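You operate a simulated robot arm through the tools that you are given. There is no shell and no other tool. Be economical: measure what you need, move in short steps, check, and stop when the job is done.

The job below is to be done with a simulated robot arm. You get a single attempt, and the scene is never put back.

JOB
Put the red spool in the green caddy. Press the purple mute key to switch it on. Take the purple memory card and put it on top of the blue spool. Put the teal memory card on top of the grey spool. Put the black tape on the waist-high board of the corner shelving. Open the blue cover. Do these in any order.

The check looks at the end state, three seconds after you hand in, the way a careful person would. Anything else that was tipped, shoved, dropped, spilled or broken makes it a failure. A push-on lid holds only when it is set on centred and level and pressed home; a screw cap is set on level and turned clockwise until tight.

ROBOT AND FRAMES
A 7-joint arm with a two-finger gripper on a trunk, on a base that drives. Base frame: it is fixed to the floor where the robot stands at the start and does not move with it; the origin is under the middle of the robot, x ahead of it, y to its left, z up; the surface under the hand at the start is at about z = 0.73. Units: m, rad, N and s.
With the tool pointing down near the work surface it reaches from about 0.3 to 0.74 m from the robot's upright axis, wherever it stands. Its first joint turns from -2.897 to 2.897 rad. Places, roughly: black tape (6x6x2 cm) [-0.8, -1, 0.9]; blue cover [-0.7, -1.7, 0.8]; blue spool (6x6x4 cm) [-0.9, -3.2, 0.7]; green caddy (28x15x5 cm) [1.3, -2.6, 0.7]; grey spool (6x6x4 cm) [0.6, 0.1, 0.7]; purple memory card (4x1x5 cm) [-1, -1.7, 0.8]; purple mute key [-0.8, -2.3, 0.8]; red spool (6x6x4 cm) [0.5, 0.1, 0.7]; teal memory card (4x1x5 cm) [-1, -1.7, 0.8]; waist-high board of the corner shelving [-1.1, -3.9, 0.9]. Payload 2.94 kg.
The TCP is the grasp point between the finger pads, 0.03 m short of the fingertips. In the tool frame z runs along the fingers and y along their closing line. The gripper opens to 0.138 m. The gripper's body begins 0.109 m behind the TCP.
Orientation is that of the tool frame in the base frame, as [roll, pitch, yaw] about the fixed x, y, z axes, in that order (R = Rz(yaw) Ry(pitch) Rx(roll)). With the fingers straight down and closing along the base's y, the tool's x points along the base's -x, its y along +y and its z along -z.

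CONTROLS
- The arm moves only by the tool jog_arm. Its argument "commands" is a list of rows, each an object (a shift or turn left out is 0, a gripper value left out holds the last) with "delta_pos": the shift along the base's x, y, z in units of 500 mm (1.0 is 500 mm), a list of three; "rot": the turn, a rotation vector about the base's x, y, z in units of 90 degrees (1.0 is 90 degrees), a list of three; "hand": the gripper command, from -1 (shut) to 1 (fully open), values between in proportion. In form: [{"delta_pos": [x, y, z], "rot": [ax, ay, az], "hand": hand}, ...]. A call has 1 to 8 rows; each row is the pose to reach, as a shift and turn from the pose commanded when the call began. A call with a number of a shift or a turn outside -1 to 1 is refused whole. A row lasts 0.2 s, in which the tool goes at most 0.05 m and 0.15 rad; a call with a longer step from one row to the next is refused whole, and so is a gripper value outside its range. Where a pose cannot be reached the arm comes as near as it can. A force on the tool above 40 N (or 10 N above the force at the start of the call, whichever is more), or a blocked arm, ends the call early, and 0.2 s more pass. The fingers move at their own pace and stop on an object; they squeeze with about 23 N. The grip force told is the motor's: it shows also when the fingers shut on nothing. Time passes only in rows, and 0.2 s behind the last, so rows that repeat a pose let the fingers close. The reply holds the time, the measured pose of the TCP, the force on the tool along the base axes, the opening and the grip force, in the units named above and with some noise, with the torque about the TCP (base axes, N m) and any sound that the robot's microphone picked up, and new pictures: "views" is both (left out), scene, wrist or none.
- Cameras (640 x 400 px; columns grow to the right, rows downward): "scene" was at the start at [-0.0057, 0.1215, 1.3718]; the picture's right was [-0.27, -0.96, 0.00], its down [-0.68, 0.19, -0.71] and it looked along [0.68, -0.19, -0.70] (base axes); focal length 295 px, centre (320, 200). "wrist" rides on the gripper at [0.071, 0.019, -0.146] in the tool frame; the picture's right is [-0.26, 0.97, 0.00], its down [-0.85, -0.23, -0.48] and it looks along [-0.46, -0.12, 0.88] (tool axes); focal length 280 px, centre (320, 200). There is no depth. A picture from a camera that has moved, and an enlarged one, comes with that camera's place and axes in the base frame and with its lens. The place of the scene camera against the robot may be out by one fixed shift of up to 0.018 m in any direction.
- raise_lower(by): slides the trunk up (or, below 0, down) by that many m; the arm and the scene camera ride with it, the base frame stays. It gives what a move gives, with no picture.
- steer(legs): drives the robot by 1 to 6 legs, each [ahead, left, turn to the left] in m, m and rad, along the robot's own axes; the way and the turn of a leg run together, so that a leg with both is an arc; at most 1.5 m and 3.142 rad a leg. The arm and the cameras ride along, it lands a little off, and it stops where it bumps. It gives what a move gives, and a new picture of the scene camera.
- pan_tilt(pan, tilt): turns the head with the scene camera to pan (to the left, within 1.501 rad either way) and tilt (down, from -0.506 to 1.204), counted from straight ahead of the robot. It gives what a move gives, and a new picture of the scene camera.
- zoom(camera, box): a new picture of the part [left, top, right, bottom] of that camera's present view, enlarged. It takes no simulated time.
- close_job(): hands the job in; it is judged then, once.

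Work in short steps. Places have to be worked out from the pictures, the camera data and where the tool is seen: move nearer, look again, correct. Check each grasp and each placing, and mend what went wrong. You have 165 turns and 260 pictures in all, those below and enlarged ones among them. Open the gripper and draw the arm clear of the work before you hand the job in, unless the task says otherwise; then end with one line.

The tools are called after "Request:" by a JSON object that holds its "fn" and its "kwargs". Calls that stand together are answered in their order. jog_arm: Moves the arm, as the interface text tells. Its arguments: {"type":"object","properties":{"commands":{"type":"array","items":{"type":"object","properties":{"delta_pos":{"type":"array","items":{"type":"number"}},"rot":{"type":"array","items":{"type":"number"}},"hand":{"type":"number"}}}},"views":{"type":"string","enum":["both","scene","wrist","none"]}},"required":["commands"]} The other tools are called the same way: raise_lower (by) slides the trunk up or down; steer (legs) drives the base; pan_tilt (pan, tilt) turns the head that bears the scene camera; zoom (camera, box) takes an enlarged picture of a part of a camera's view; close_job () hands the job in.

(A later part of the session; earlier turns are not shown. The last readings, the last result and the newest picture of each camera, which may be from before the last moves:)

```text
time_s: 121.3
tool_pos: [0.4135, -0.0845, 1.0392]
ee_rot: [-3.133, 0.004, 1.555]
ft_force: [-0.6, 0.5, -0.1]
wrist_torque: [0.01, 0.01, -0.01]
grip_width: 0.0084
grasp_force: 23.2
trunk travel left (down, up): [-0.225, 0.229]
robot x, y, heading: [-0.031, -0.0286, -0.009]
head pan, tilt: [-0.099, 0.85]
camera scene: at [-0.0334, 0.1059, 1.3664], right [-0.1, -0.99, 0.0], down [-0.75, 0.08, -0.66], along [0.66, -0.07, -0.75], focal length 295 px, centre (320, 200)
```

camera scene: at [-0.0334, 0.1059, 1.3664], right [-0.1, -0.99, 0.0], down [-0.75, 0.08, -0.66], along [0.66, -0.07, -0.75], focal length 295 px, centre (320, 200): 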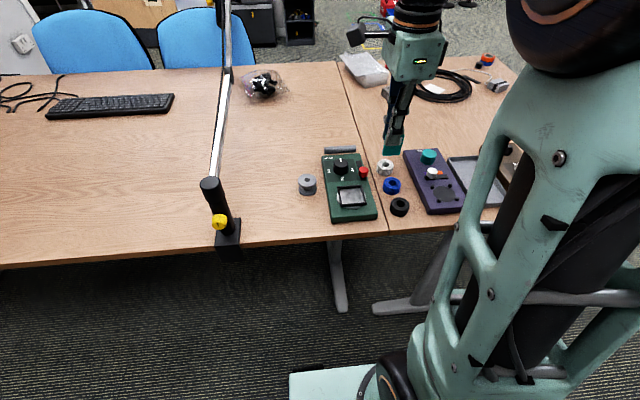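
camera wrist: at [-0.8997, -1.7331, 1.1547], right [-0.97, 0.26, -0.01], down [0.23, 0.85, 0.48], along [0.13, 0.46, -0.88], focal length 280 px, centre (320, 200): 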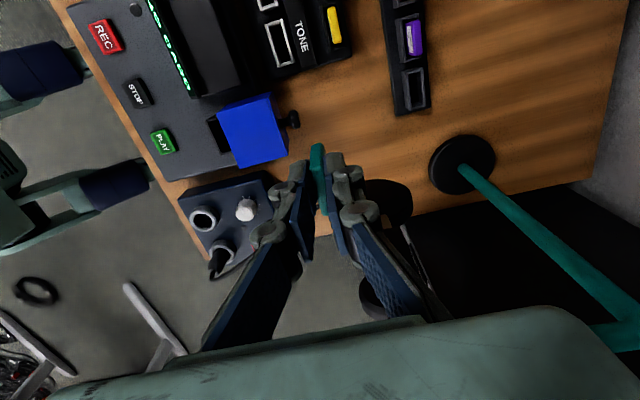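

I'm back at the desk and the grey spool is at about (0.566, 0.074). I bring the card above it and correct the slight tilt so it can be set down level.

Request:
{"fn": "jog_arm", "kwargs": {"commands": [{"delta_pos": [0.05, 0.053, 0], "rot": [0, -0.006, 0], "hand": -1}, {"delta_pos": [0.1, 0.106, 0], "rot": [0, -0.006, 0.005], "hand": -1}, {"delta_pos": [0.16, 0.16, -0.03], "rot": [0, -0.006, 0.01], "hand": -1}, {"delta_pos": [0.21, 0.22, -0.08], "rot": [0, -0.006, 0.01], "hand": -1}, {"delta_pos": [0.26, 0.27, -0.14], "rot": [0, -0.006, 0.01], "hand": -1}, {"delta_pos": [0.305, 0.317, -0.2], "rot": [0, -0.006, 0.01], "hand": -1}, {"delta_pos": [0.305, 0.317, -0.25], "rot": [0, -0.006, 0.01], "hand": -1}, {"delta_pos": [0.305, 0.317, -0.25], "rot": [0, -0.006, 0.01], "hand": -1}]}}

Request:
{"fn": "zoom", "kwargs": {"camera": "scene", "box": [260, 80, 400, 230]}}

Request:
{"fn": "zoom", "kwargs": {"camera": "wrist", "box": [220, 80, 420, 280]}}

```text
time_s: 123.1
tool_pos: [0.5654, 0.0751, 0.9155]
ee_rot: [3.141, 0.004, 1.571]
ft_force: [0.6, 0.6, -0.2]
wrist_torque: [0.02, 0.01, -0.01]
grip_width: 0.0087
grasp_force: 22.9
trunk travel left (down, up): [-0.225, 0.229]
robot x, y, heading: [-0.0297, -0.0323, -0.001]
head pan, tilt: [-0.099, 0.85]
camera scene: at [-0.0335, 0.1058, 1.3664], right [-0.1, -0.99, 0.0], down [-0.75, 0.08, -0.66], along [0.66, -0.07, -0.75], focal length 295 px, centre (320, 200)
camera wrist: at [0.5855, 0.1474, 1.0592], right [0.96, -0.26, 0.0], down [-0.23, -0.85, 0.48], along [-0.12, -0.46, -0.88], focal length 280 px, centre (320, 200)
```

scene: 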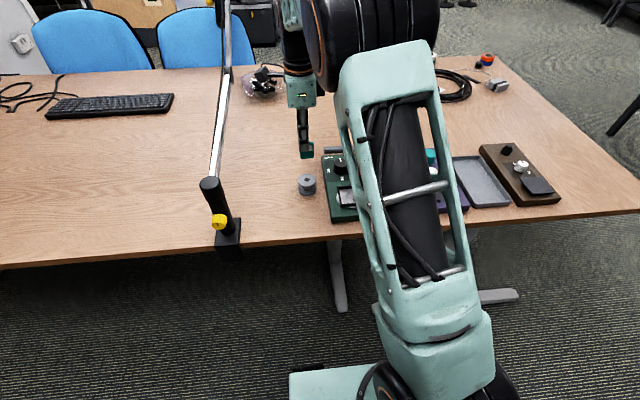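
wrist: 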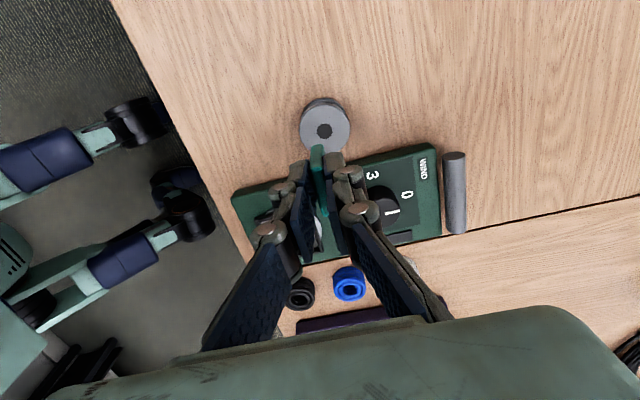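

```text
2.67 times, centred on (330, 155) of scene
camera zoom: at [-0.0335, 0.1058, 1.3664], right [-0.1, -0.99, 0.0], down [-0.75, 0.08, -0.66], along [0.66, -0.07, -0.75], focal length 787 px, centre (293, 320)
```

zoom: 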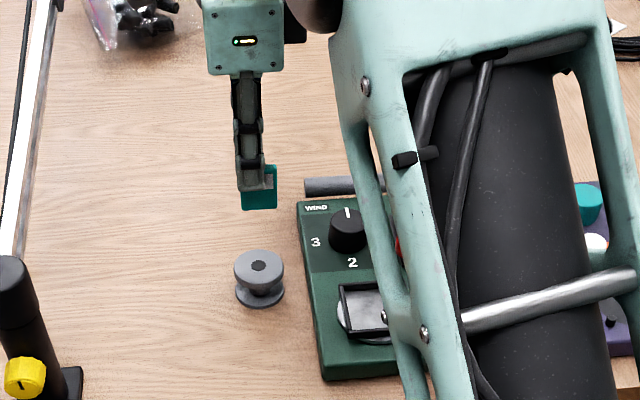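

```text
2.00 times, centred on (320, 180) of wrist
camera zoom: at [0.5855, 0.1474, 1.0592], right [0.96, -0.26, 0.0], down [-0.23, -0.85, 0.48], along [-0.12, -0.46, -0.88], focal length 561 px, centre (320, 240)
```

zoom: 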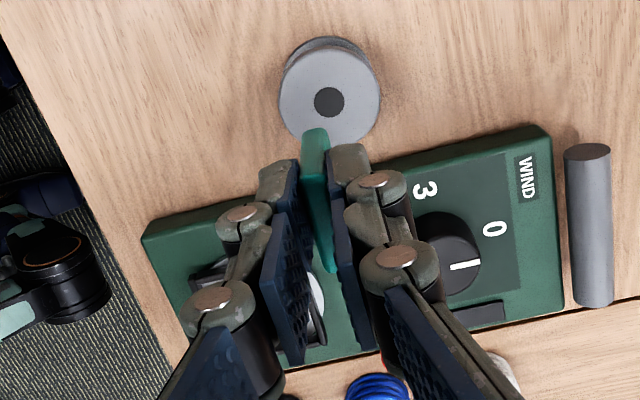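

The spool top centre is at (0.572, 0.073). The card sits about 9 mm off the finger centre toward -y, so I'll compensate and descend close.

Request:
{"fn": "jog_arm", "kwargs": {"commands": [{"delta_pos": [0.013, 0.013, 0], "hand": -1}, {"delta_pos": [0.013, 0.013, -0.06], "hand": -1}, {"delta_pos": [0.013, 0.013, -0.12], "hand": -1}, {"delta_pos": [0.013, 0.013, -0.14], "hand": -1}]}}

Request:
{"fn": "zoom", "kwargs": {"camera": "scene", "box": [270, 130, 350, 210]}}

Request:
{"fn": "zoom", "kwargs": {"camera": "wrist", "box": [240, 80, 400, 240]}}

```text
time_s: 124.1
tool_pos: [0.5731, 0.0817, 0.8436]
ee_rot: [-3.14, 0.003, 1.572]
ft_force: [0.3, 0.2, 0.7]
wrist_torque: [0.02, 0.03, 0.01]
grip_width: 0.0085
grasp_force: 23.2
trunk travel left (down, up): [-0.225, 0.229]
robot x, y, heading: [-0.0264, -0.0306, -0.005]
head pan, tilt: [-0.099, 0.85]
camera scene: at [-0.0334, 0.1059, 1.3664], right [-0.1, -0.99, 0.0], down [-0.75, 0.08, -0.66], along [0.66, -0.07, -0.75], focal length 295 px, centre (320, 200)
camera wrist: at [0.5928, 0.1526, 0.9882], right [0.96, -0.26, 0.0], down [-0.23, -0.85, 0.48], along [-0.12, -0.46, -0.88], focal length 280 px, centre (320, 200)
```

scene: 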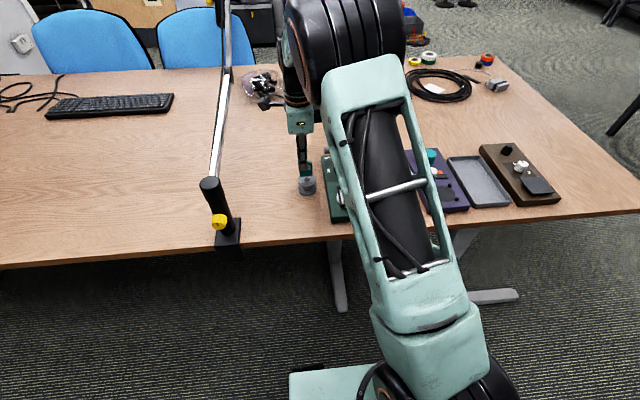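
wrist: 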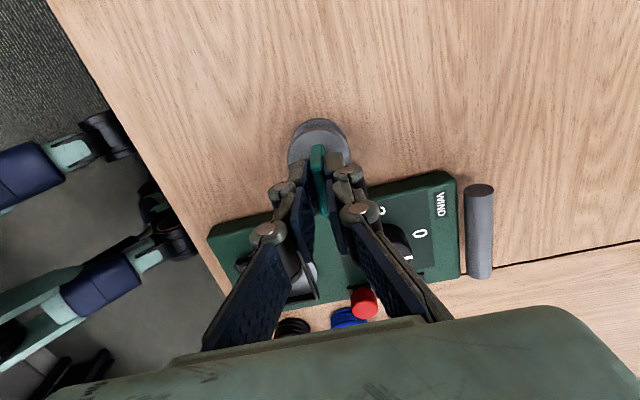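

```text
5.00 times, centred on (310, 170) of scene
camera zoom: at [-0.0334, 0.1059, 1.3664], right [-0.1, -0.99, 0.0], down [-0.75, 0.08, -0.66], along [0.66, -0.07, -0.75], focal length 1475 px, centre (370, 350)
```

zoom: 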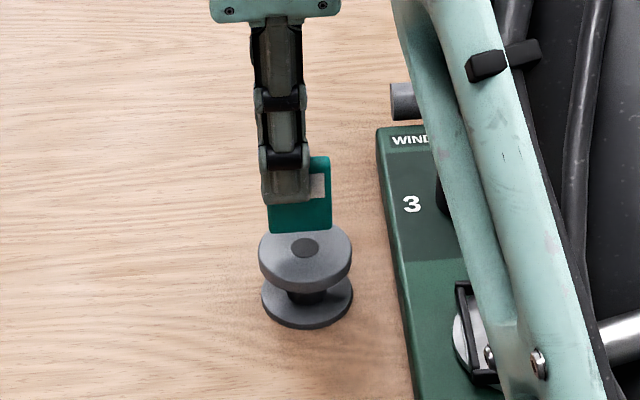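

```text
2.50 times, centred on (320, 160) of wrist
camera zoom: at [0.5928, 0.1526, 0.9882], right [0.96, -0.26, 0.0], down [-0.23, -0.85, 0.48], along [-0.12, -0.46, -0.88], focal length 701 px, centre (320, 300)
```

zoom: 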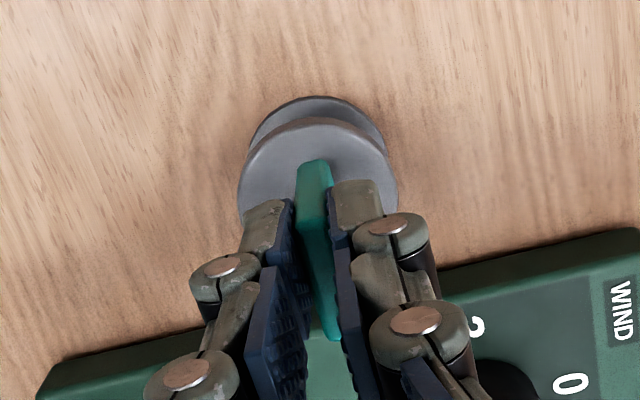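

The card is aligned over the spool. I lower in small steps to contact.

Request:
{"fn": "jog_arm", "kwargs": {"commands": [{"delta_pos": [0, 0, -0.006], "hand": -1}, {"delta_pos": [0, 0, -0.012], "hand": -1}, {"delta_pos": [0, 0, -0.016], "hand": -1}], "views": "none"}}

```text
time_s: 124.9
tool_pos: [0.5746, 0.0815, 0.8364]
ee_rot: [-3.141, 0.002, 1.57]
ft_force: [-0.7, 0.3, 0.1]
wrist_torque: [-0.02, 0.0, 0.01]
grip_width: 0.0088
grasp_force: 23.0
trunk travel left (down, up): [-0.225, 0.229]
robot x, y, heading: [-0.031, -0.0289, -0.003]
head pan, tilt: [-0.099, 0.85]
```

No contact yet, so I continue in finer steps.

Request:
{"fn": "jog_arm", "kwargs": {"commands": [{"delta_pos": [0, 0, -0.004], "hand": -1}, {"delta_pos": [0, 0, -0.007], "hand": -1}, {"delta_pos": [0, 0, -0.01], "hand": -1}], "views": "none"}}

Request:
{"fn": "zoom", "kwargs": {"camera": "scene", "box": [270, 130, 350, 210]}}

```text
time_s: 125.7
tool_pos: [0.573, 0.0802, 0.831]
ee_rot: [3.141, 0.004, 1.571]
ft_force: [-0.3, -0.7, 0.9]
wrist_torque: [0.0, -0.04, 0.01]
grip_width: 0.0089
grasp_force: 23.0
trunk travel left (down, up): [-0.225, 0.229]
robot x, y, heading: [-0.0276, -0.0287, -0.007]
head pan, tilt: [-0.099, 0.85]
```

```text
5.00 times, centred on (310, 170) of scene
camera zoom: at [-0.0335, 0.1058, 1.3664], right [-0.1, -0.99, 0.0], down [-0.75, 0.08, -0.66], along [0.66, -0.07, -0.75], focal length 1475 px, centre (370, 350)
```

zoom: 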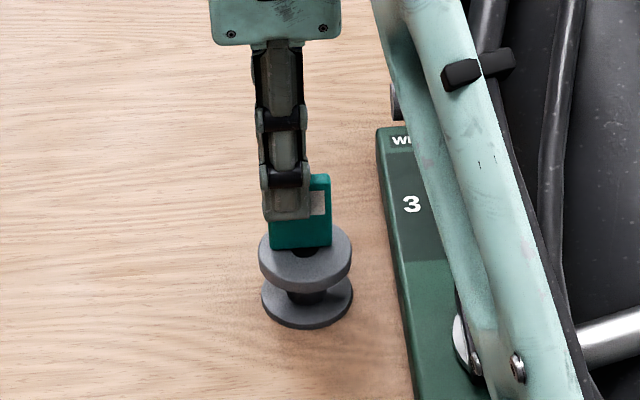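

The card is nearly touching, so I take 1 mm steps.

Request:
{"fn": "jog_arm", "kwargs": {"commands": [{"delta_pos": [0, 0, -0.003], "hand": -1}, {"delta_pos": [0, 0, -0.006], "hand": -1}, {"delta_pos": [0, 0, -0.009], "hand": -1}], "views": "none"}}

```text
time_s: 126.5
tool_pos: [0.5729, 0.0805, 0.8296]
ee_rot: [3.133, 0.004, 1.571]
ft_force: [-1.0, 1.0, 19.2]
wrist_torque: [-0.11, 0.05, -0.01]
grip_width: 0.0086
grasp_force: 23.2
trunk travel left (down, up): [-0.225, 0.229]
robot x, y, heading: [-0.0255, -0.0306, -0.003]
head pan, tilt: [-0.099, 0.85]
```

Contact made (19 N). I ease off the pressure, open the fingers slightly and look.

Request:
{"fn": "jog_arm", "kwargs": {"commands": [{"delta_pos": [0, 0, 0.005], "hand": -1}, {"delta_pos": [0, 0, 0.005], "hand": -0.75}, {"delta_pos": [0, 0, 0.005], "hand": -0.6}, {"delta_pos": [0, 0, 0.005], "hand": -0.5}, {"delta_pos": [0, 0, 0.005], "hand": -0.5}], "views": "wrist"}}

Request:
{"fn": "zoom", "kwargs": {"camera": "scene", "box": [270, 130, 350, 210]}}

```text
time_s: 127.7
tool_pos: [0.573, 0.0813, 0.828]
ee_rot: [3.139, 0.003, 1.573]
ft_force: [-0.9, -0.8, 0.6]
wrist_torque: [0.0, -0.01, 0.02]
grip_width: 0.0344
grasp_force: 0.2
trunk travel left (down, up): [-0.225, 0.229]
robot x, y, heading: [-0.0231, -0.032, -0.002]
head pan, tilt: [-0.099, 0.85]
camera wrist: at [0.5929, 0.1525, 0.9739], right [0.96, -0.26, 0.0], down [-0.23, -0.85, 0.48], along [-0.12, -0.46, -0.88], focal length 280 px, centre (320, 200)
```

wrist: 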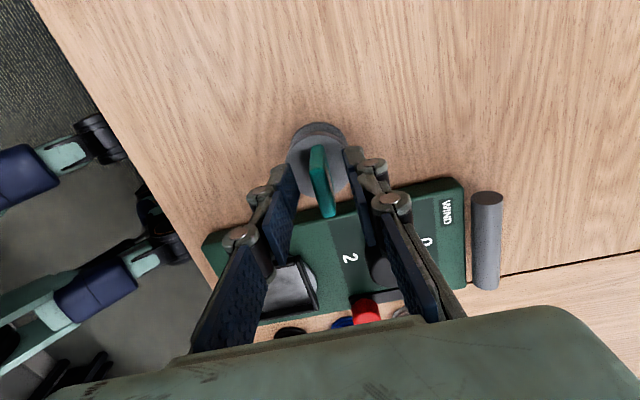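

```text
5.00 times, centred on (310, 170) of scene
camera zoom: at [-0.0335, 0.1058, 1.3664], right [-0.1, -0.99, 0.0], down [-0.75, 0.08, -0.66], along [0.66, -0.07, -0.75], focal length 1475 px, centre (370, 350)
```

zoom: 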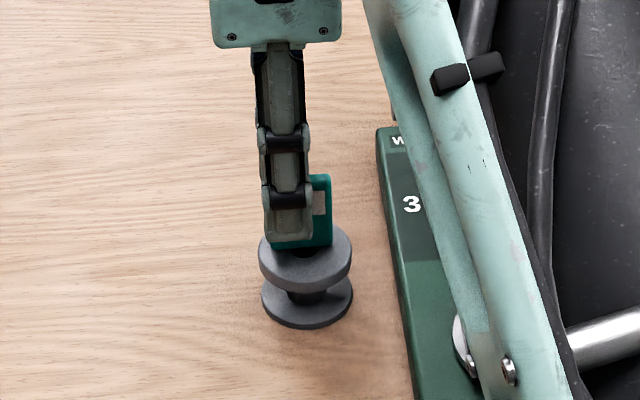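

The card stands on its own on the spool. I lift straight up and clear.

Request:
{"fn": "jog_arm", "kwargs": {"commands": [{"delta_pos": [0, 0, 0.03], "hand": -0.4}, {"delta_pos": [0, 0, 0.08], "hand": -0.4}, {"delta_pos": [0, 0, 0.16], "hand": -0.4}, {"delta_pos": [0, 0, 0.25], "hand": -0.4}, {"delta_pos": [0, 0, 0.34], "hand": -0.4}, {"delta_pos": [-0.08, 0, 0.4], "hand": -0.4}, {"delta_pos": [-0.16, 0, 0.42], "hand": -0.4}, {"delta_pos": [-0.24, 0, 0.42], "hand": -0.4}]}}

Request:
{"fn": "zoom", "kwargs": {"camera": "scene", "box": [270, 130, 350, 210]}}

```text
time_s: 129.5
tool_pos: [0.4533, 0.0803, 1.0389]
ee_rot: [3.139, 0.002, 1.57]
ft_force: [-0.4, 0.8, -0.1]
wrist_torque: [-0.01, 0.0, 0.0]
grip_width: 0.0416
grasp_force: 0.1
trunk travel left (down, up): [-0.225, 0.229]
robot x, y, heading: [-0.0312, -0.0279, -0.004]
head pan, tilt: [-0.099, 0.85]
camera scene: at [-0.0337, 0.1058, 1.3664], right [-0.1, -0.99, 0.0], down [-0.75, 0.08, -0.66], along [0.66, -0.07, -0.75], focal length 295 px, centre (320, 200)
camera wrist: at [0.4725, 0.1516, 1.185], right [0.96, -0.26, 0.0], down [-0.23, -0.85, 0.48], along [-0.12, -0.46, -0.88], focal length 280 px, centre (320, 200)
```

scene: 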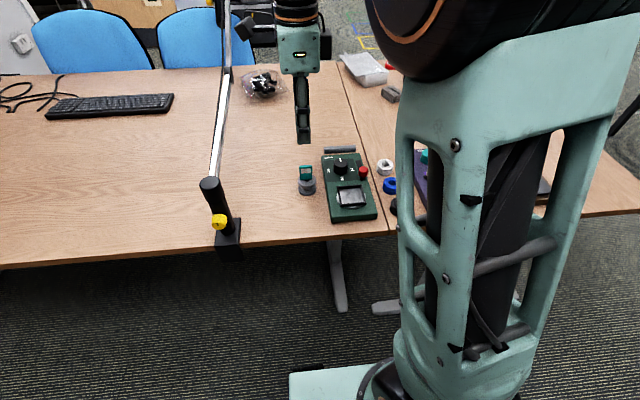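
wrist: 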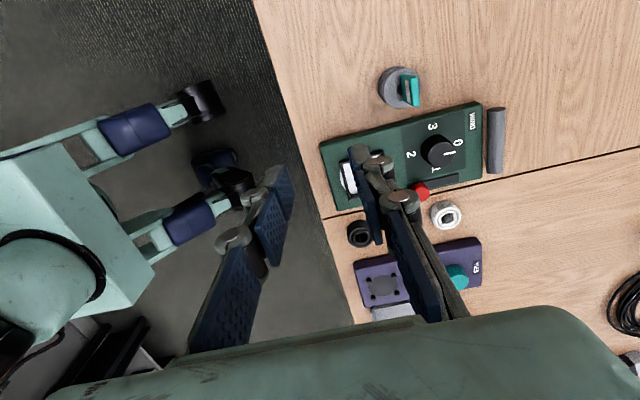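

```text
5.00 times, centred on (310, 170) of scene
camera zoom: at [-0.0337, 0.1058, 1.3664], right [-0.1, -0.99, 0.0], down [-0.75, 0.08, -0.66], along [0.66, -0.07, -0.75], focal length 1475 px, centre (370, 350)
```

zoom: 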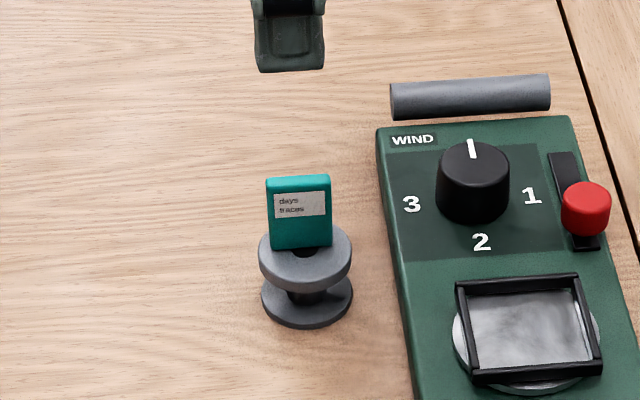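

The teal card stands squarely on the grey spool. Next is the black tape near (-0.8, -1.0, 0.9): I strafe right, turn around and look at the bookcase.

Request:
{"fn": "steer", "kwargs": {"legs": [[0, -1.0, 0], [0, 0, -3.135]]}}

Request:
{"fn": "pan_tilt", "kwargs": {"pan": 0.0, "tilt": 0.5}}

```text
time_s: 145.8
tool_pos: [-0.5153, -1.1353, 1.0387]
ee_rot: [3.141, 0.004, -1.57]
ft_force: [-0.1, -0.4, 0.3]
wrist_torque: [0.0, 0.01, 0.0]
grip_width: 0.0412
grasp_force: 0.1
trunk travel left (down, up): [-0.225, 0.229]
robot x, y, heading: [-0.0335, -1.0271, 3.143]
head pan, tilt: [-0.099, 0.85]
camera scene: at [-0.0369, -1.143, 1.3664], right [0.1, 0.99, 0.0], down [0.75, -0.08, -0.66], along [-0.66, 0.07, -0.75], focal length 295 px, centre (320, 200)
```

scene: 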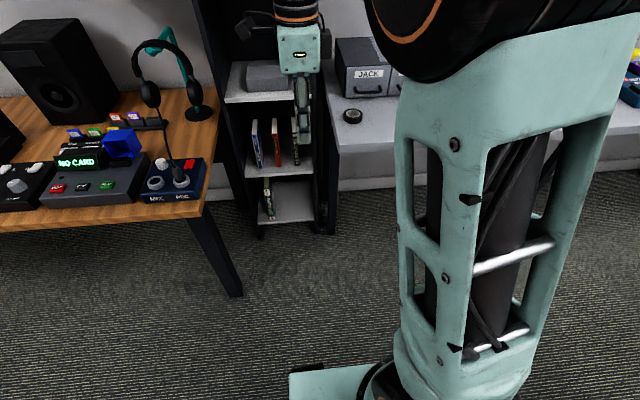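

```text
time_s: 146.7
tool_pos: [-0.5162, -1.136, 1.0402]
ee_rot: [-3.139, 0.004, -1.568]
ft_force: [-0.8, 0.3, -0.5]
wrist_torque: [0.01, 0.01, -0.02]
grip_width: 0.0413
grasp_force: 0.1
trunk travel left (down, up): [-0.225, 0.229]
robot x, y, heading: [-0.0373, -1.0244, 3.138]
head pan, tilt: [0.0, 0.499]
camera scene: at [-0.0501, -1.1508, 1.3963], right [0.0, 1.0, 0.0], down [0.48, 0.0, -0.88], along [-0.88, 0.0, -0.48], focal length 295 px, centre (320, 200)
```

scene: 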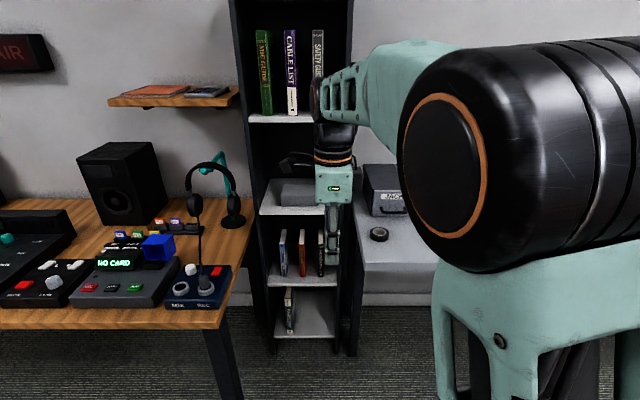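

The black tape lies on the grey table at about (-0.76, -0.98). I zoom in.

Request:
{"fn": "zoom", "kwargs": {"camera": "scene", "box": [330, 170, 430, 270]}}

Request:
{"fn": "jog_arm", "kwargs": {"commands": [{"delta_pos": [0.0, 0.05, 0.04], "rot": [0, 0, 0.09]}, {"delta_pos": [0.0, 0.1, 0.08], "rot": [0, 0, 0.18]}, {"delta_pos": [0.0, 0.15, 0.12], "rot": [0, 0, 0.27]}, {"delta_pos": [0.0, 0.2, 0.14], "rot": [0, 0, 0.36]}, {"delta_pos": [0.0, 0.25, 0.14], "rot": [0, 0, 0.45]}, {"delta_pos": [0.0, 0.28, 0.14], "rot": [0, 0, 0.5]}], "views": "wrist"}}

```text
4.00 times, centred on (380, 220) of scene
camera zoom: at [-0.0501, -1.1508, 1.3963], right [0.0, 1.0, 0.0], down [0.48, 0.0, -0.88], along [-0.88, 0.0, -0.48], focal length 1180 px, centre (80, 120)
```

zoom: 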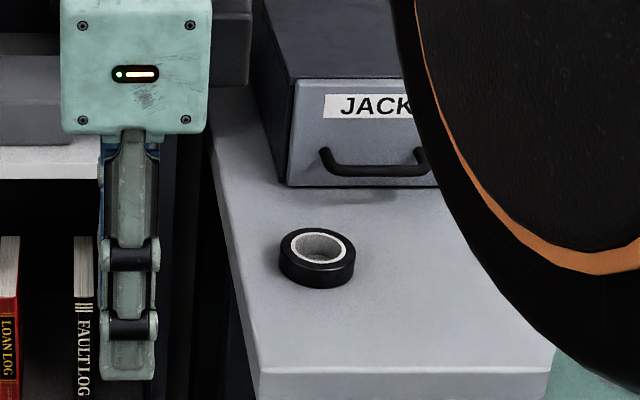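

```text
time_s: 148.1
tool_pos: [-0.5177, -0.9955, 1.1088]
ee_rot: [3.141, 0.003, -0.781]
ft_force: [0.7, -0.4, -0.4]
wrist_torque: [0.0, -0.01, -0.02]
grip_width: 0.0417
grasp_force: 0.1
trunk travel left (down, up): [-0.225, 0.229]
robot x, y, heading: [-0.0343, -1.021, 3.137]
head pan, tilt: [0.0, 0.499]
camera wrist: at [-0.4801, -1.0594, 1.2539], right [-0.86, -0.5, 0.0], down [-0.44, 0.76, 0.48], along [-0.24, 0.41, -0.88], focal length 280 px, centre (320, 200)
```

wrist: 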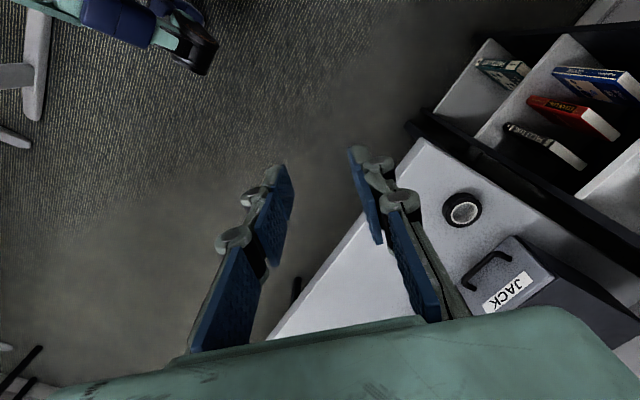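

The tape centre is at about (-0.766, -0.983) with its top at z ≈ 0.897. I turn the gripper so it closes along y and drive 0.12 m nearer.

Request:
{"fn": "jog_arm", "kwargs": {"commands": [{"rot": [0, 0, 0.09], "hand": 0.2}, {"rot": [0, 0, 0.18], "hand": 0.2}, {"rot": [0, 0, 0.27], "hand": 0.2}, {"rot": [0, 0, 0.36], "hand": 0.2}, {"rot": [0, 0, 0.45], "hand": 0.2}, {"rot": [0, 0, 0.497], "hand": 0.2}], "views": "none"}}

Request:
{"fn": "steer", "kwargs": {"legs": [[0.12, -0.02, 0]]}}

Request:
{"fn": "jog_arm", "kwargs": {"commands": [{"delta_pos": [-0.03, 0.0, 0.0], "hand": 0.2}], "views": "wrist"}}

```text
time_s: 149.5
tool_pos: [-0.5172, -0.9954, 1.1085]
ee_rot: [-3.141, 0.002, 0.0]
ft_force: [-0.1, -0.2, -0.3]
wrist_torque: [-0.02, 0.01, 0.01]
grip_width: 0.0828
grasp_force: 0.0
trunk travel left (down, up): [-0.225, 0.229]
robot x, y, heading: [-0.0355, -1.0217, 3.139]
head pan, tilt: [0.0, 0.499]
```

```text
time_s: 150.7
tool_pos: [-0.6394, -0.976, 1.1103]
ee_rot: [3.141, 0.003, -0.001]
ft_force: [-0.7, 0.3, -0.1]
wrist_torque: [0.0, 0.03, 0.0]
grip_width: 0.0828
grasp_force: 0.1
trunk travel left (down, up): [-0.225, 0.229]
robot x, y, heading: [-0.1568, -1.0034, 3.138]
head pan, tilt: [0.0, 0.499]
camera scene: at [-0.1724, -1.1307, 1.3963], right [0.0, 1.0, 0.0], down [0.48, 0.0, -0.88], along [-0.88, 0.0, -0.48], focal length 295 px, centre (320, 200)
```

scene: 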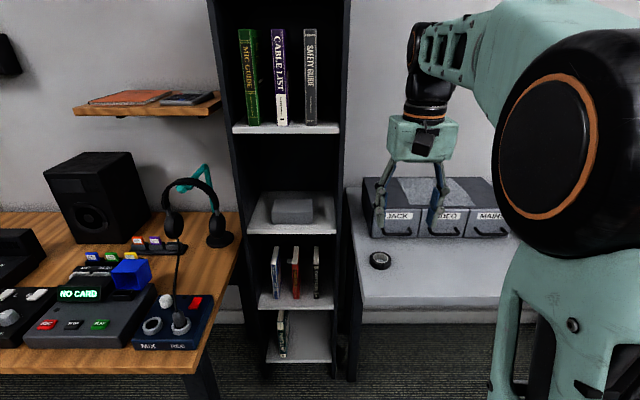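

```text
time_s: 151.1
tool_pos: [-0.6537, -0.976, 1.1092]
ee_rot: [3.139, 0.003, -0.001]
ft_force: [-0.3, 0.0, 0.4]
wrist_torque: [0.0, 0.05, 0.0]
grip_width: 0.0829
grasp_force: 0.1
trunk travel left (down, up): [-0.225, 0.229]
robot x, y, heading: [-0.1604, -1.0042, 3.142]
head pan, tilt: [0.0, 0.499]
camera wrist: at [-0.5819, -0.9953, 1.2543], right [-0.26, -0.96, 0.0], down [-0.85, 0.23, 0.48], along [-0.46, 0.12, -0.88], focal length 280 px, centre (320, 200)
```

wrist: 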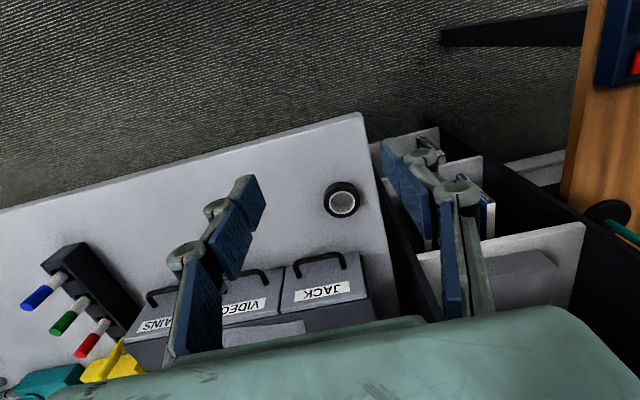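

The refined tape centre is (-0.777, -0.976). I descend above it and verify before closing.

Request:
{"fn": "jog_arm", "kwargs": {"commands": [{"delta_pos": [-0.08, 0, -0.03]}, {"delta_pos": [-0.16, 0, -0.07]}, {"delta_pos": [-0.22, 0, -0.13]}, {"delta_pos": [-0.247, 0, -0.21]}, {"delta_pos": [-0.247, 0, -0.29]}, {"delta_pos": [-0.247, 0, -0.34]}], "views": "wrist"}}

```text
time_s: 152.5
tool_pos: [-0.7774, -0.9779, 0.9404]
ee_rot: [-3.141, 0.003, 0.0]
ft_force: [0.5, 0.0, 0.4]
wrist_torque: [0.01, 0.02, -0.04]
grip_width: 0.0828
grasp_force: 0.1
trunk travel left (down, up): [-0.225, 0.229]
robot x, y, heading: [-0.1583, -1.0052, 3.139]
head pan, tilt: [0.0, 0.499]
camera wrist: at [-0.7055, -0.9968, 1.0841], right [-0.26, -0.96, 0.0], down [-0.85, 0.23, 0.48], along [-0.46, 0.12, -0.88], focal length 280 px, centre (320, 200)
```

wrist: 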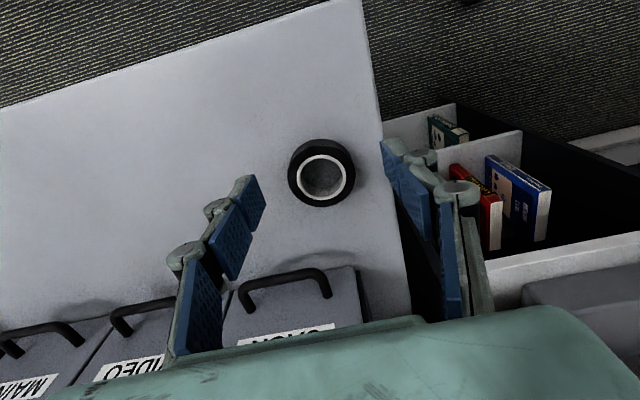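

Cross-checking three wrist views puts the tape a little lower and farther, about (-0.80, -0.975, top ≈ 0.855). I adjust and look again.

Request:
{"fn": "jog_arm", "kwargs": {"commands": [{"delta_pos": [-0.045, 0.006, 0]}, {"delta_pos": [-0.045, 0.006, -0.03]}, {"delta_pos": [-0.045, 0.006, -0.06]}, {"delta_pos": [-0.045, 0.006, -0.06]}], "views": "wrist"}}

Request:
{"fn": "zoom", "kwargs": {"camera": "scene", "box": [330, 150, 450, 300]}}

```text
time_s: 153.5
tool_pos: [-0.7978, -0.9736, 0.9088]
ee_rot: [3.141, 0.004, -0.001]
ft_force: [-0.4, -0.2, -0.1]
wrist_torque: [0.05, -0.03, -0.03]
grip_width: 0.0828
grasp_force: 0.0
trunk travel left (down, up): [-0.225, 0.229]
robot x, y, heading: [-0.1533, -1.0039, 3.142]
head pan, tilt: [0.0, 0.499]
camera wrist: at [-0.7271, -0.9925, 1.0537], right [-0.26, -0.96, 0.0], down [-0.85, 0.23, 0.48], along [-0.46, 0.12, -0.88], focal length 280 px, centre (320, 200)
```

wrist: 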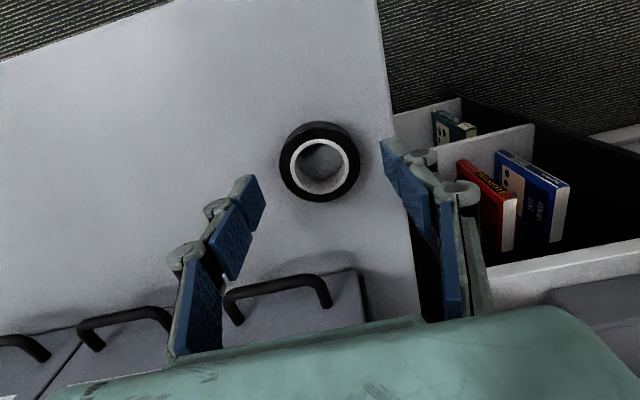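

```text
2.67 times, centred on (390, 225) of scene
camera zoom: at [-0.1723, -1.1307, 1.3963], right [0.0, 1.0, 0.0], down [0.48, 0.0, -0.88], along [-0.88, 0.0, -0.48], focal length 787 px, centre (133, 133)
```

zoom: 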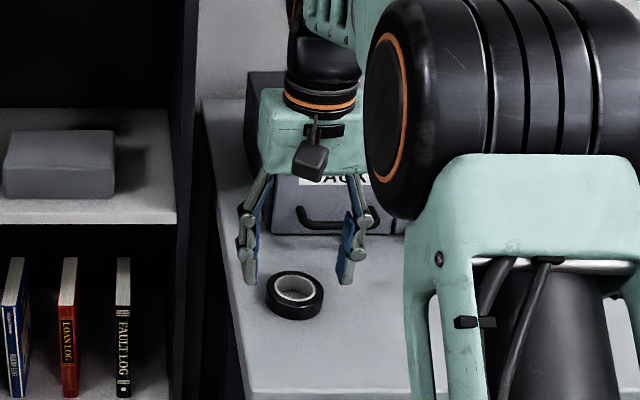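

By apparent size the tape top is at z ≈ 0.853 at (-0.801, -0.973), centred between the fingers. I lower to z ≈ 0.868 and grip.

Request:
{"fn": "jog_arm", "kwargs": {"commands": [{"delta_pos": [-0.006, 0, -0.04]}, {"delta_pos": [-0.006, 0, -0.08]}, {"delta_pos": [-0.006, 0, -0.08], "hand": -1}, {"delta_pos": [-0.006, 0, -0.08], "hand": -1}, {"delta_pos": [-0.006, 0, -0.08], "hand": -1}, {"delta_pos": [-0.006, 0, -0.08], "hand": -1}], "views": "wrist"}}

```text
time_s: 154.4
tool_pos: [-0.8039, -0.9735, 0.8801]
ee_rot: [3.141, 0.026, -0.001]
ft_force: [3.1, -1.1, 18.7]
wrist_torque: [0.04, -0.44, -0.12]
grip_width: 0.0556
grasp_force: 36.8
trunk travel left (down, up): [-0.225, 0.229]
robot x, y, heading: [-0.156, -1.0053, 3.14]
head pan, tilt: [0.0, 0.499]
stopped in row 4: the force on the tool passed its limit at 44 N (the readings are from after the stop); the commanded pose is now the measured one
camera wrist: at [-0.7307, -0.9922, 1.0227], right [-0.26, -0.96, 0.01], down [-0.84, 0.23, 0.5], along [-0.48, 0.13, -0.87], focal length 280 px, centre (320, 200)
```

wrist: 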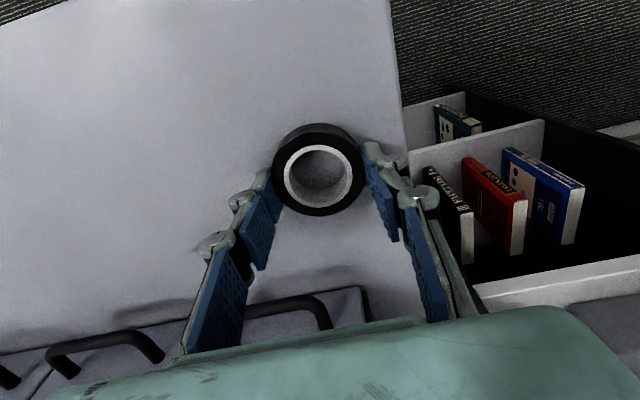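

The fingertips reached the table (z ≈ 0.85) and the fingers closed on the tape. I relieve the pressure, then lift and check the grip.

Request:
{"fn": "jog_arm", "kwargs": {"commands": [{"delta_pos": [0, 0, 0.006], "hand": -1}, {"delta_pos": [0, 0, 0.006], "hand": -1}, {"delta_pos": [0, 0, 0.04], "hand": -1}, {"delta_pos": [0.02, 0, 0.12], "hand": -1}, {"delta_pos": [0.06, 0, 0.2], "hand": -1}], "views": "wrist"}}

```text
time_s: 155.7
tool_pos: [-0.7772, -0.9732, 0.9784]
ee_rot: [3.14, 0.016, -0.001]
ft_force: [0.3, -0.4, -0.6]
wrist_torque: [-0.02, -0.01, -0.02]
grip_width: 0.0557
grasp_force: 22.8
trunk travel left (down, up): [-0.225, 0.229]
robot x, y, heading: [-0.1543, -1.0033, 3.14]
head pan, tilt: [0.0, 0.499]
camera wrist: at [-0.7039, -0.992, 1.1215], right [-0.26, -0.96, 0.0], down [-0.84, 0.23, 0.49], along [-0.47, 0.12, -0.87], focal length 280 px, centre (320, 200)
```

wrist: 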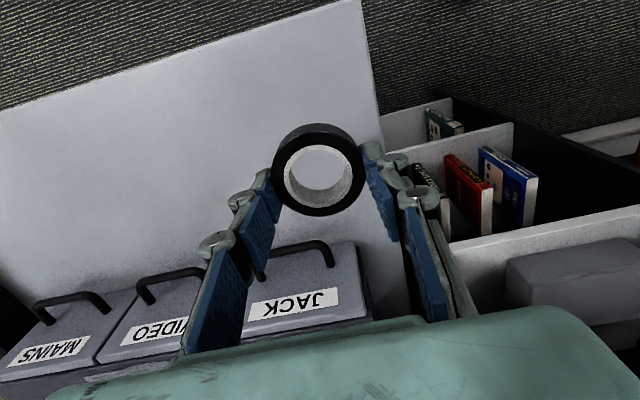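

The tape is held. I pull in, turn to face -y and drive toward the corner shelving, stopping midway to look.

Request:
{"fn": "jog_arm", "kwargs": {"commands": [{"delta_pos": [0.06, 0, 0.06], "hand": -1}, {"delta_pos": [0.14, 0, 0.1], "hand": -1}, {"delta_pos": [0.22, 0, 0.14], "hand": -1}, {"delta_pos": [0.3, 0, 0.16], "hand": -1}, {"delta_pos": [0.36, 0, 0.16], "hand": -1}], "views": "none"}}

Request:
{"fn": "steer", "kwargs": {"legs": [[-0.1, 0, 0], [0, 0, 1.57], [1.4, 0, 0]]}}

Request:
{"fn": "pan_tilt", "kwargs": {"pan": -0.55, "tilt": 0.3}}

```text
time_s: 156.8
tool_pos: [-0.5974, -0.9738, 1.0566]
ee_rot: [3.141, 0.015, 0.0]
ft_force: [-0.1, 0.3, -0.1]
wrist_torque: [0.04, 0.01, -0.03]
grip_width: 0.0555
grasp_force: 23.2
trunk travel left (down, up): [-0.225, 0.229]
robot x, y, heading: [-0.1571, -1.0059, 3.141]
head pan, tilt: [0.0, 0.499]
```

```text
time_s: 168.4
tool_pos: [-0.1094, -2.839, 1.0555]
ee_rot: [3.141, 0.017, 1.556]
ft_force: [-0.2, 0.2, 0.5]
wrist_torque: [0.0, 0.0, 0.01]
grip_width: 0.0553
grasp_force: 22.9
trunk travel left (down, up): [-0.225, 0.229]
robot x, y, heading: [-0.0721, -2.4009, -1.587]
head pan, tilt: [0.0, 0.499]
camera scene: at [0.0583, -2.4039, 1.3963], right [-1.0, 0.02, 0.0], down [0.01, 0.48, -0.88], along [-0.01, -0.88, -0.48], focal length 295 px, centre (320, 200)
```

scene: 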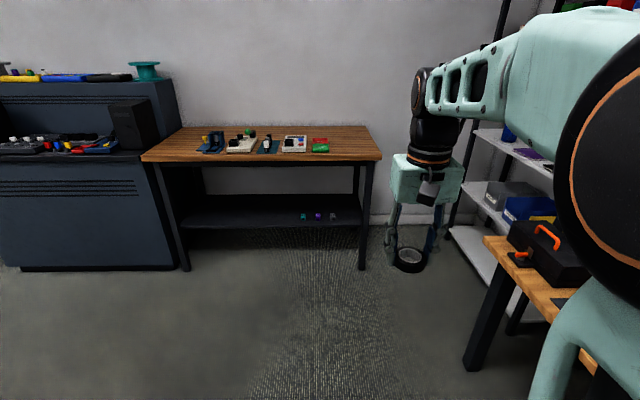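

```text
time_s: 169.3
tool_pos: [-0.1099, -2.8388, 1.057]
ee_rot: [3.139, 0.018, 1.555]
ft_force: [0.6, 0.5, -0.1]
wrist_torque: [-0.01, -0.03, 0.01]
grip_width: 0.0551
grasp_force: 23.2
trunk travel left (down, up): [-0.225, 0.229]
robot x, y, heading: [-0.0713, -2.3991, -1.587]
head pan, tilt: [-0.55, 0.3]
camera scene: at [0.0098, -2.3917, 1.4147], right [-0.84, 0.54, 0.0], down [0.16, 0.25, -0.96], along [-0.51, -0.81, -0.3], focal length 295 px, centre (320, 200)
```

scene: 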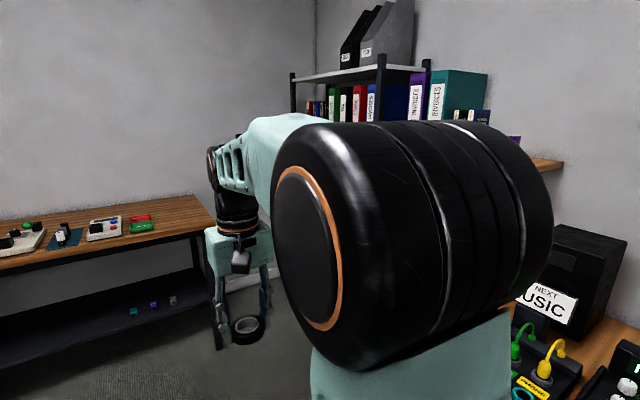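

The shelving sits in the corner beyond the mixer table, and its mug-and-papers board is roughly waist high. I drive further and turn to face -x to view it directly.

Request:
{"fn": "steer", "kwargs": {"legs": [[1.05, 0, 0], [0, 0, -1.57]]}}

Request:
{"fn": "pan_tilt", "kwargs": {"pan": 0.15, "tilt": 0.4}}

```text
time_s: 178.7
tool_pos: [-0.5262, -3.4174, 1.0557]
ee_rot: [-3.141, 0.018, -0.041]
ft_force: [-1.3, -0.6, -1.1]
wrist_torque: [-0.02, 0.02, -0.01]
grip_width: 0.0545
grasp_force: 22.5
trunk travel left (down, up): [-0.225, 0.229]
robot x, y, heading: [-0.083, -3.4629, 3.095]
head pan, tilt: [-0.55, 0.3]
camera scene: at [-0.0944, -3.5438, 1.4147], right [0.56, 0.83, 0.0], down [0.25, -0.16, -0.96], along [-0.79, 0.53, -0.3], focal length 295 px, centre (320, 200)
```

scene: 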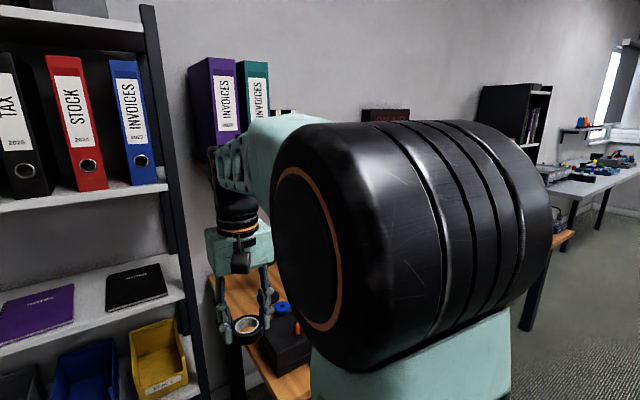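

```text
time_s: 179.8
tool_pos: [-0.5265, -3.4173, 1.0559]
ee_rot: [-3.141, 0.014, -0.04]
ft_force: [-0.2, 0.2, -2.0]
wrist_torque: [-0.01, -0.01, 0.0]
grip_width: 0.0547
grasp_force: 22.5
trunk travel left (down, up): [-0.225, 0.229]
robot x, y, heading: [-0.0852, -3.4667, 3.101]
head pan, tilt: [0.15, 0.4]
camera scene: at [-0.109, -3.6058, 1.4055], right [-0.11, 0.99, 0.0], down [0.39, 0.04, -0.92], along [-0.92, -0.1, -0.39], focal length 295 px, centre (320, 200)
```

scene: 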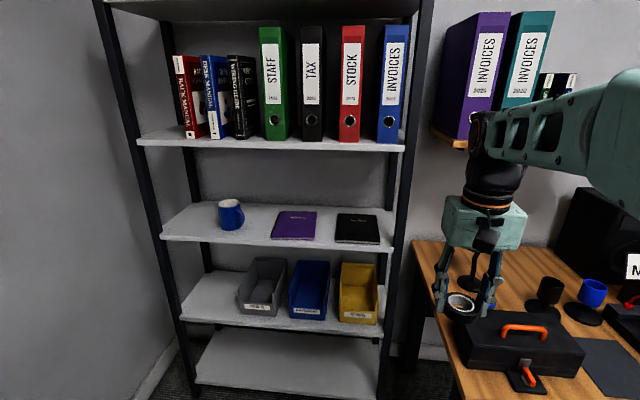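

Clear view: the waist-high board (mug, two notebooks) is at z ≈ 0.88 with its front edge at x ≈ -0.95. There's a free gap between mug and purple notebook near (-1.0, -3.95). I reposition to face that spot.

Request:
{"fn": "steer", "kwargs": {"legs": [[0.28, 0.14, 0], [0, 0, 0.52]]}}

Request:
{"fn": "pan_tilt", "kwargs": {"pan": 0.05, "tilt": 0.55}}

Request:
{"fn": "jog_arm", "kwargs": {"commands": [{"delta_pos": [0, 0, 0.01], "hand": -1}], "views": "wrist"}}

```text
time_s: 183.4
tool_pos: [-0.7804, -3.7751, 1.0562]
ee_rot: [3.141, 0.016, 0.486]
ft_force: [0.0, -1.0, -0.2]
wrist_torque: [0.0, 0.02, 0.0]
grip_width: 0.0547
grasp_force: 23.4
trunk travel left (down, up): [-0.225, 0.229]
robot x, y, heading: [-0.3792, -3.5957, -2.654]
head pan, tilt: [0.15, 0.4]
camera scene: at [-0.3215, -3.7239, 1.4055], right [-0.59, 0.8, 0.0], down [0.31, 0.23, -0.92], along [-0.74, -0.55, -0.39], focal length 295 px, centre (320, 200)
```

scene: 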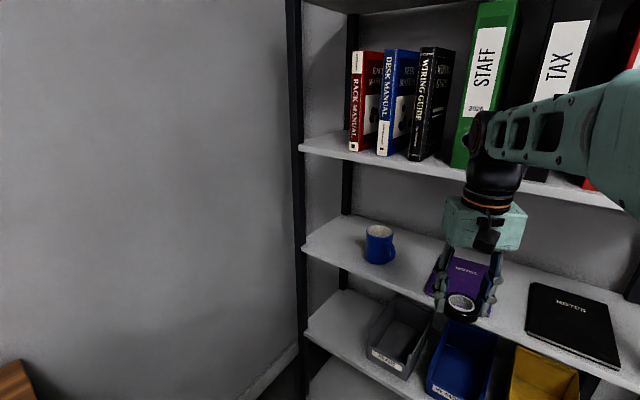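

```text
time_s: 184.1
tool_pos: [-0.7802, -3.7746, 1.0558]
ee_rot: [-3.141, 0.014, 0.487]
ft_force: [-0.1, -0.9, -0.4]
wrist_torque: [0.01, 0.0, 0.01]
grip_width: 0.0543
grasp_force: 23.3
trunk travel left (down, up): [-0.225, 0.229]
robot x, y, heading: [-0.3741, -3.5936, -2.651]
head pan, tilt: [0.051, 0.55]
camera scene: at [-0.3242, -3.7149, 1.3918], right [-0.51, 0.86, 0.0], down [0.45, 0.27, -0.85], along [-0.73, -0.44, -0.52], focal length 295 px, centre (320, 200)
```

scene: 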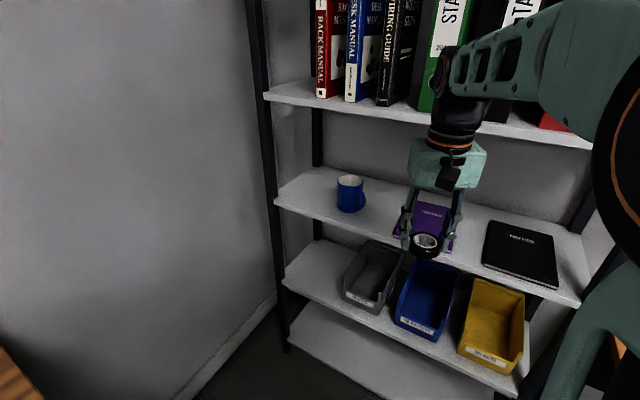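

```text
time_s: 184.5
tool_pos: [-0.7795, -3.7754, 1.0615]
ee_rot: [-3.14, 0.018, 0.488]
ft_force: [0.7, 0.6, 0.0]
wrist_torque: [-0.01, 0.01, 0.0]
grip_width: 0.0545
grasp_force: 23.0
trunk travel left (down, up): [-0.225, 0.229]
robot x, y, heading: [-0.3761, -3.5947, -2.655]
head pan, tilt: [0.051, 0.55]
camera wrist: at [-0.706, -3.7576, 1.2048], right [0.22, -0.98, 0.0], down [-0.85, -0.19, 0.49], along [-0.48, -0.11, -0.87], focal length 280 px, centre (320, 200)
```

wrist: 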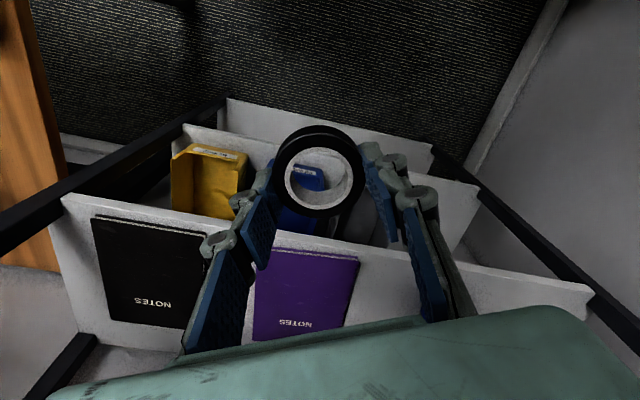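

Triangulated: board top z ≈ 0.880, front edge x ≈ -0.953, and a gap between notebook (y = -3.885) and mug (y ≈ -3.985). I'll tilt the tool 35° forward so the arm stays out of the upper board's way, then approach.

Request:
{"fn": "jog_arm", "kwargs": {"commands": [{"delta_pos": [-0.02, -0.018, 0], "rot": [-0.037, 0.069, 0], "hand": -1}, {"delta_pos": [-0.06, -0.05, 0], "rot": [-0.074, 0.138, 0], "hand": -1}, {"delta_pos": [-0.11, -0.09, -0.01], "rot": [-0.111, 0.207, 0], "hand": -1}, {"delta_pos": [-0.17, -0.13, -0.03], "rot": [-0.148, 0.276, 0], "hand": -1}, {"delta_pos": [-0.23, -0.18, -0.06], "rot": [-0.182, 0.343, 0], "hand": -1}, {"delta_pos": [-0.29, -0.23, -0.1], "rot": [-0.182, 0.343, 0], "hand": -1}, {"delta_pos": [-0.33, -0.27, -0.13], "rot": [-0.182, 0.343, 0], "hand": -1}, {"delta_pos": [-0.33, -0.27, -0.13], "rot": [-0.182, 0.343, 0], "hand": -1}]}}

```text
time_s: 186.3
tool_pos: [-0.9461, -3.9101, 0.9932]
ee_rot: [-3.142, 0.627, 0.486]
ft_force: [-0.8, -0.4, -0.5]
wrist_torque: [0.01, 0.0, -0.01]
grip_width: 0.0544
grasp_force: 22.9
trunk travel left (down, up): [-0.225, 0.229]
robot x, y, heading: [-0.3765, -3.5941, -2.653]
head pan, tilt: [0.051, 0.55]
camera scene: at [-0.3243, -3.7149, 1.3918], right [-0.51, 0.86, 0.0], down [0.45, 0.27, -0.85], along [-0.73, -0.44, -0.52], focal length 295 px, centre (320, 200)
camera wrist: at [-0.81, -3.8599, 1.0708], right [0.26, -0.95, 0.15], down [-0.47, 0.01, 0.88], along [-0.84, -0.31, -0.44], focal length 280 px, centre (320, 200)
```

scene: 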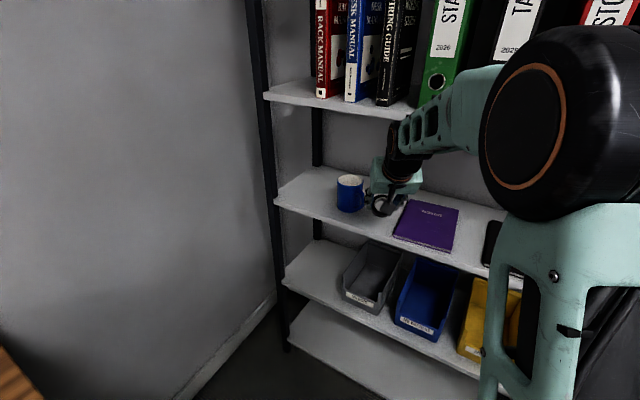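
wrist: 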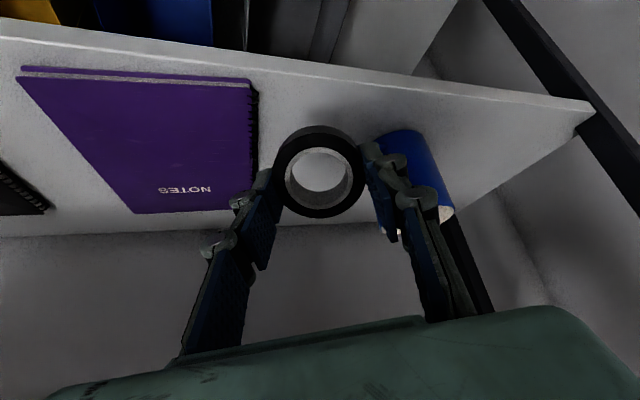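

The tilt works and the gap is visible between notebook and mug. I move in to just above the board.

Request:
{"fn": "jog_arm", "kwargs": {"commands": [{"delta_pos": [-0.04, -0.018, -0.02], "hand": -1}, {"delta_pos": [-0.076, -0.032, -0.05], "hand": -1}, {"delta_pos": [-0.076, -0.032, -0.09], "hand": -1}, {"delta_pos": [-0.076, -0.032, -0.11], "hand": -1}]}}

Request:
{"fn": "zoom", "kwargs": {"camera": "scene", "box": [310, 130, 470, 260]}}

```text
time_s: 187.3
tool_pos: [-0.9832, -3.9257, 0.941]
ee_rot: [3.139, 0.627, 0.487]
ft_force: [-0.8, -0.2, 0.6]
wrist_torque: [0.0, -0.02, 0.0]
grip_width: 0.0541
grasp_force: 23.1
trunk travel left (down, up): [-0.225, 0.229]
robot x, y, heading: [-0.3762, -3.5971, -2.655]
head pan, tilt: [0.051, 0.55]
camera scene: at [-0.3242, -3.7148, 1.3918], right [-0.51, 0.86, 0.0], down [0.45, 0.27, -0.85], along [-0.73, -0.44, -0.52], focal length 295 px, centre (320, 200)
camera wrist: at [-0.8473, -3.8755, 1.0166], right [0.26, -0.95, 0.15], down [-0.47, 0.01, 0.88], along [-0.84, -0.31, -0.44], focal length 280 px, centre (320, 200)
```

scene: 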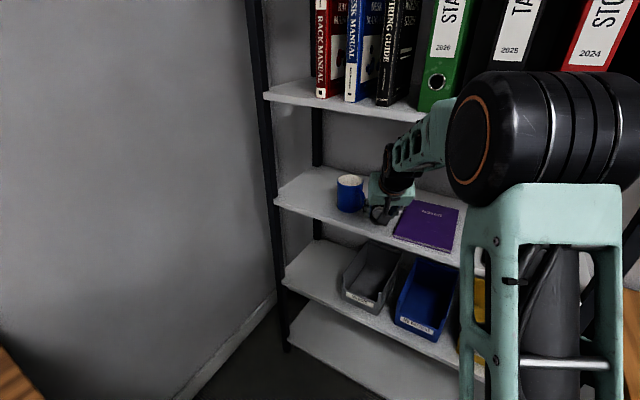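
wrist: 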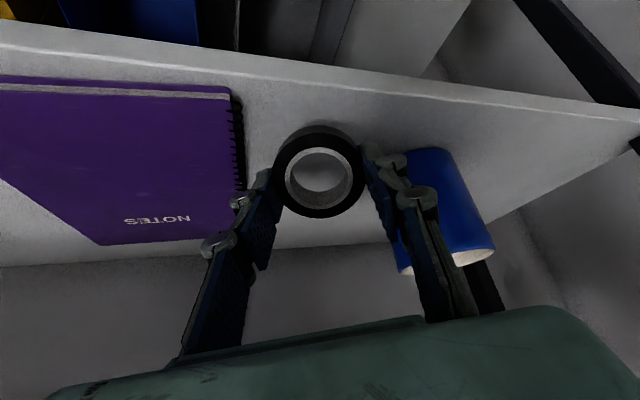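

```text
3.08 times, centred on (390, 195) of scene
camera zoom: at [-0.3242, -3.7148, 1.3918], right [-0.51, 0.86, 0.0], down [0.45, 0.27, -0.85], along [-0.73, -0.44, -0.52], focal length 908 px, centre (105, 215)
```

zoom: 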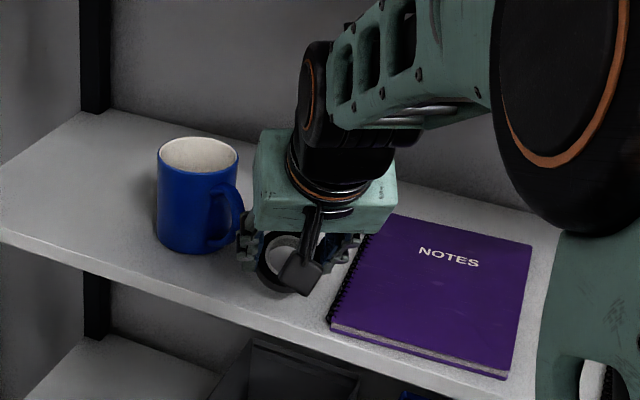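

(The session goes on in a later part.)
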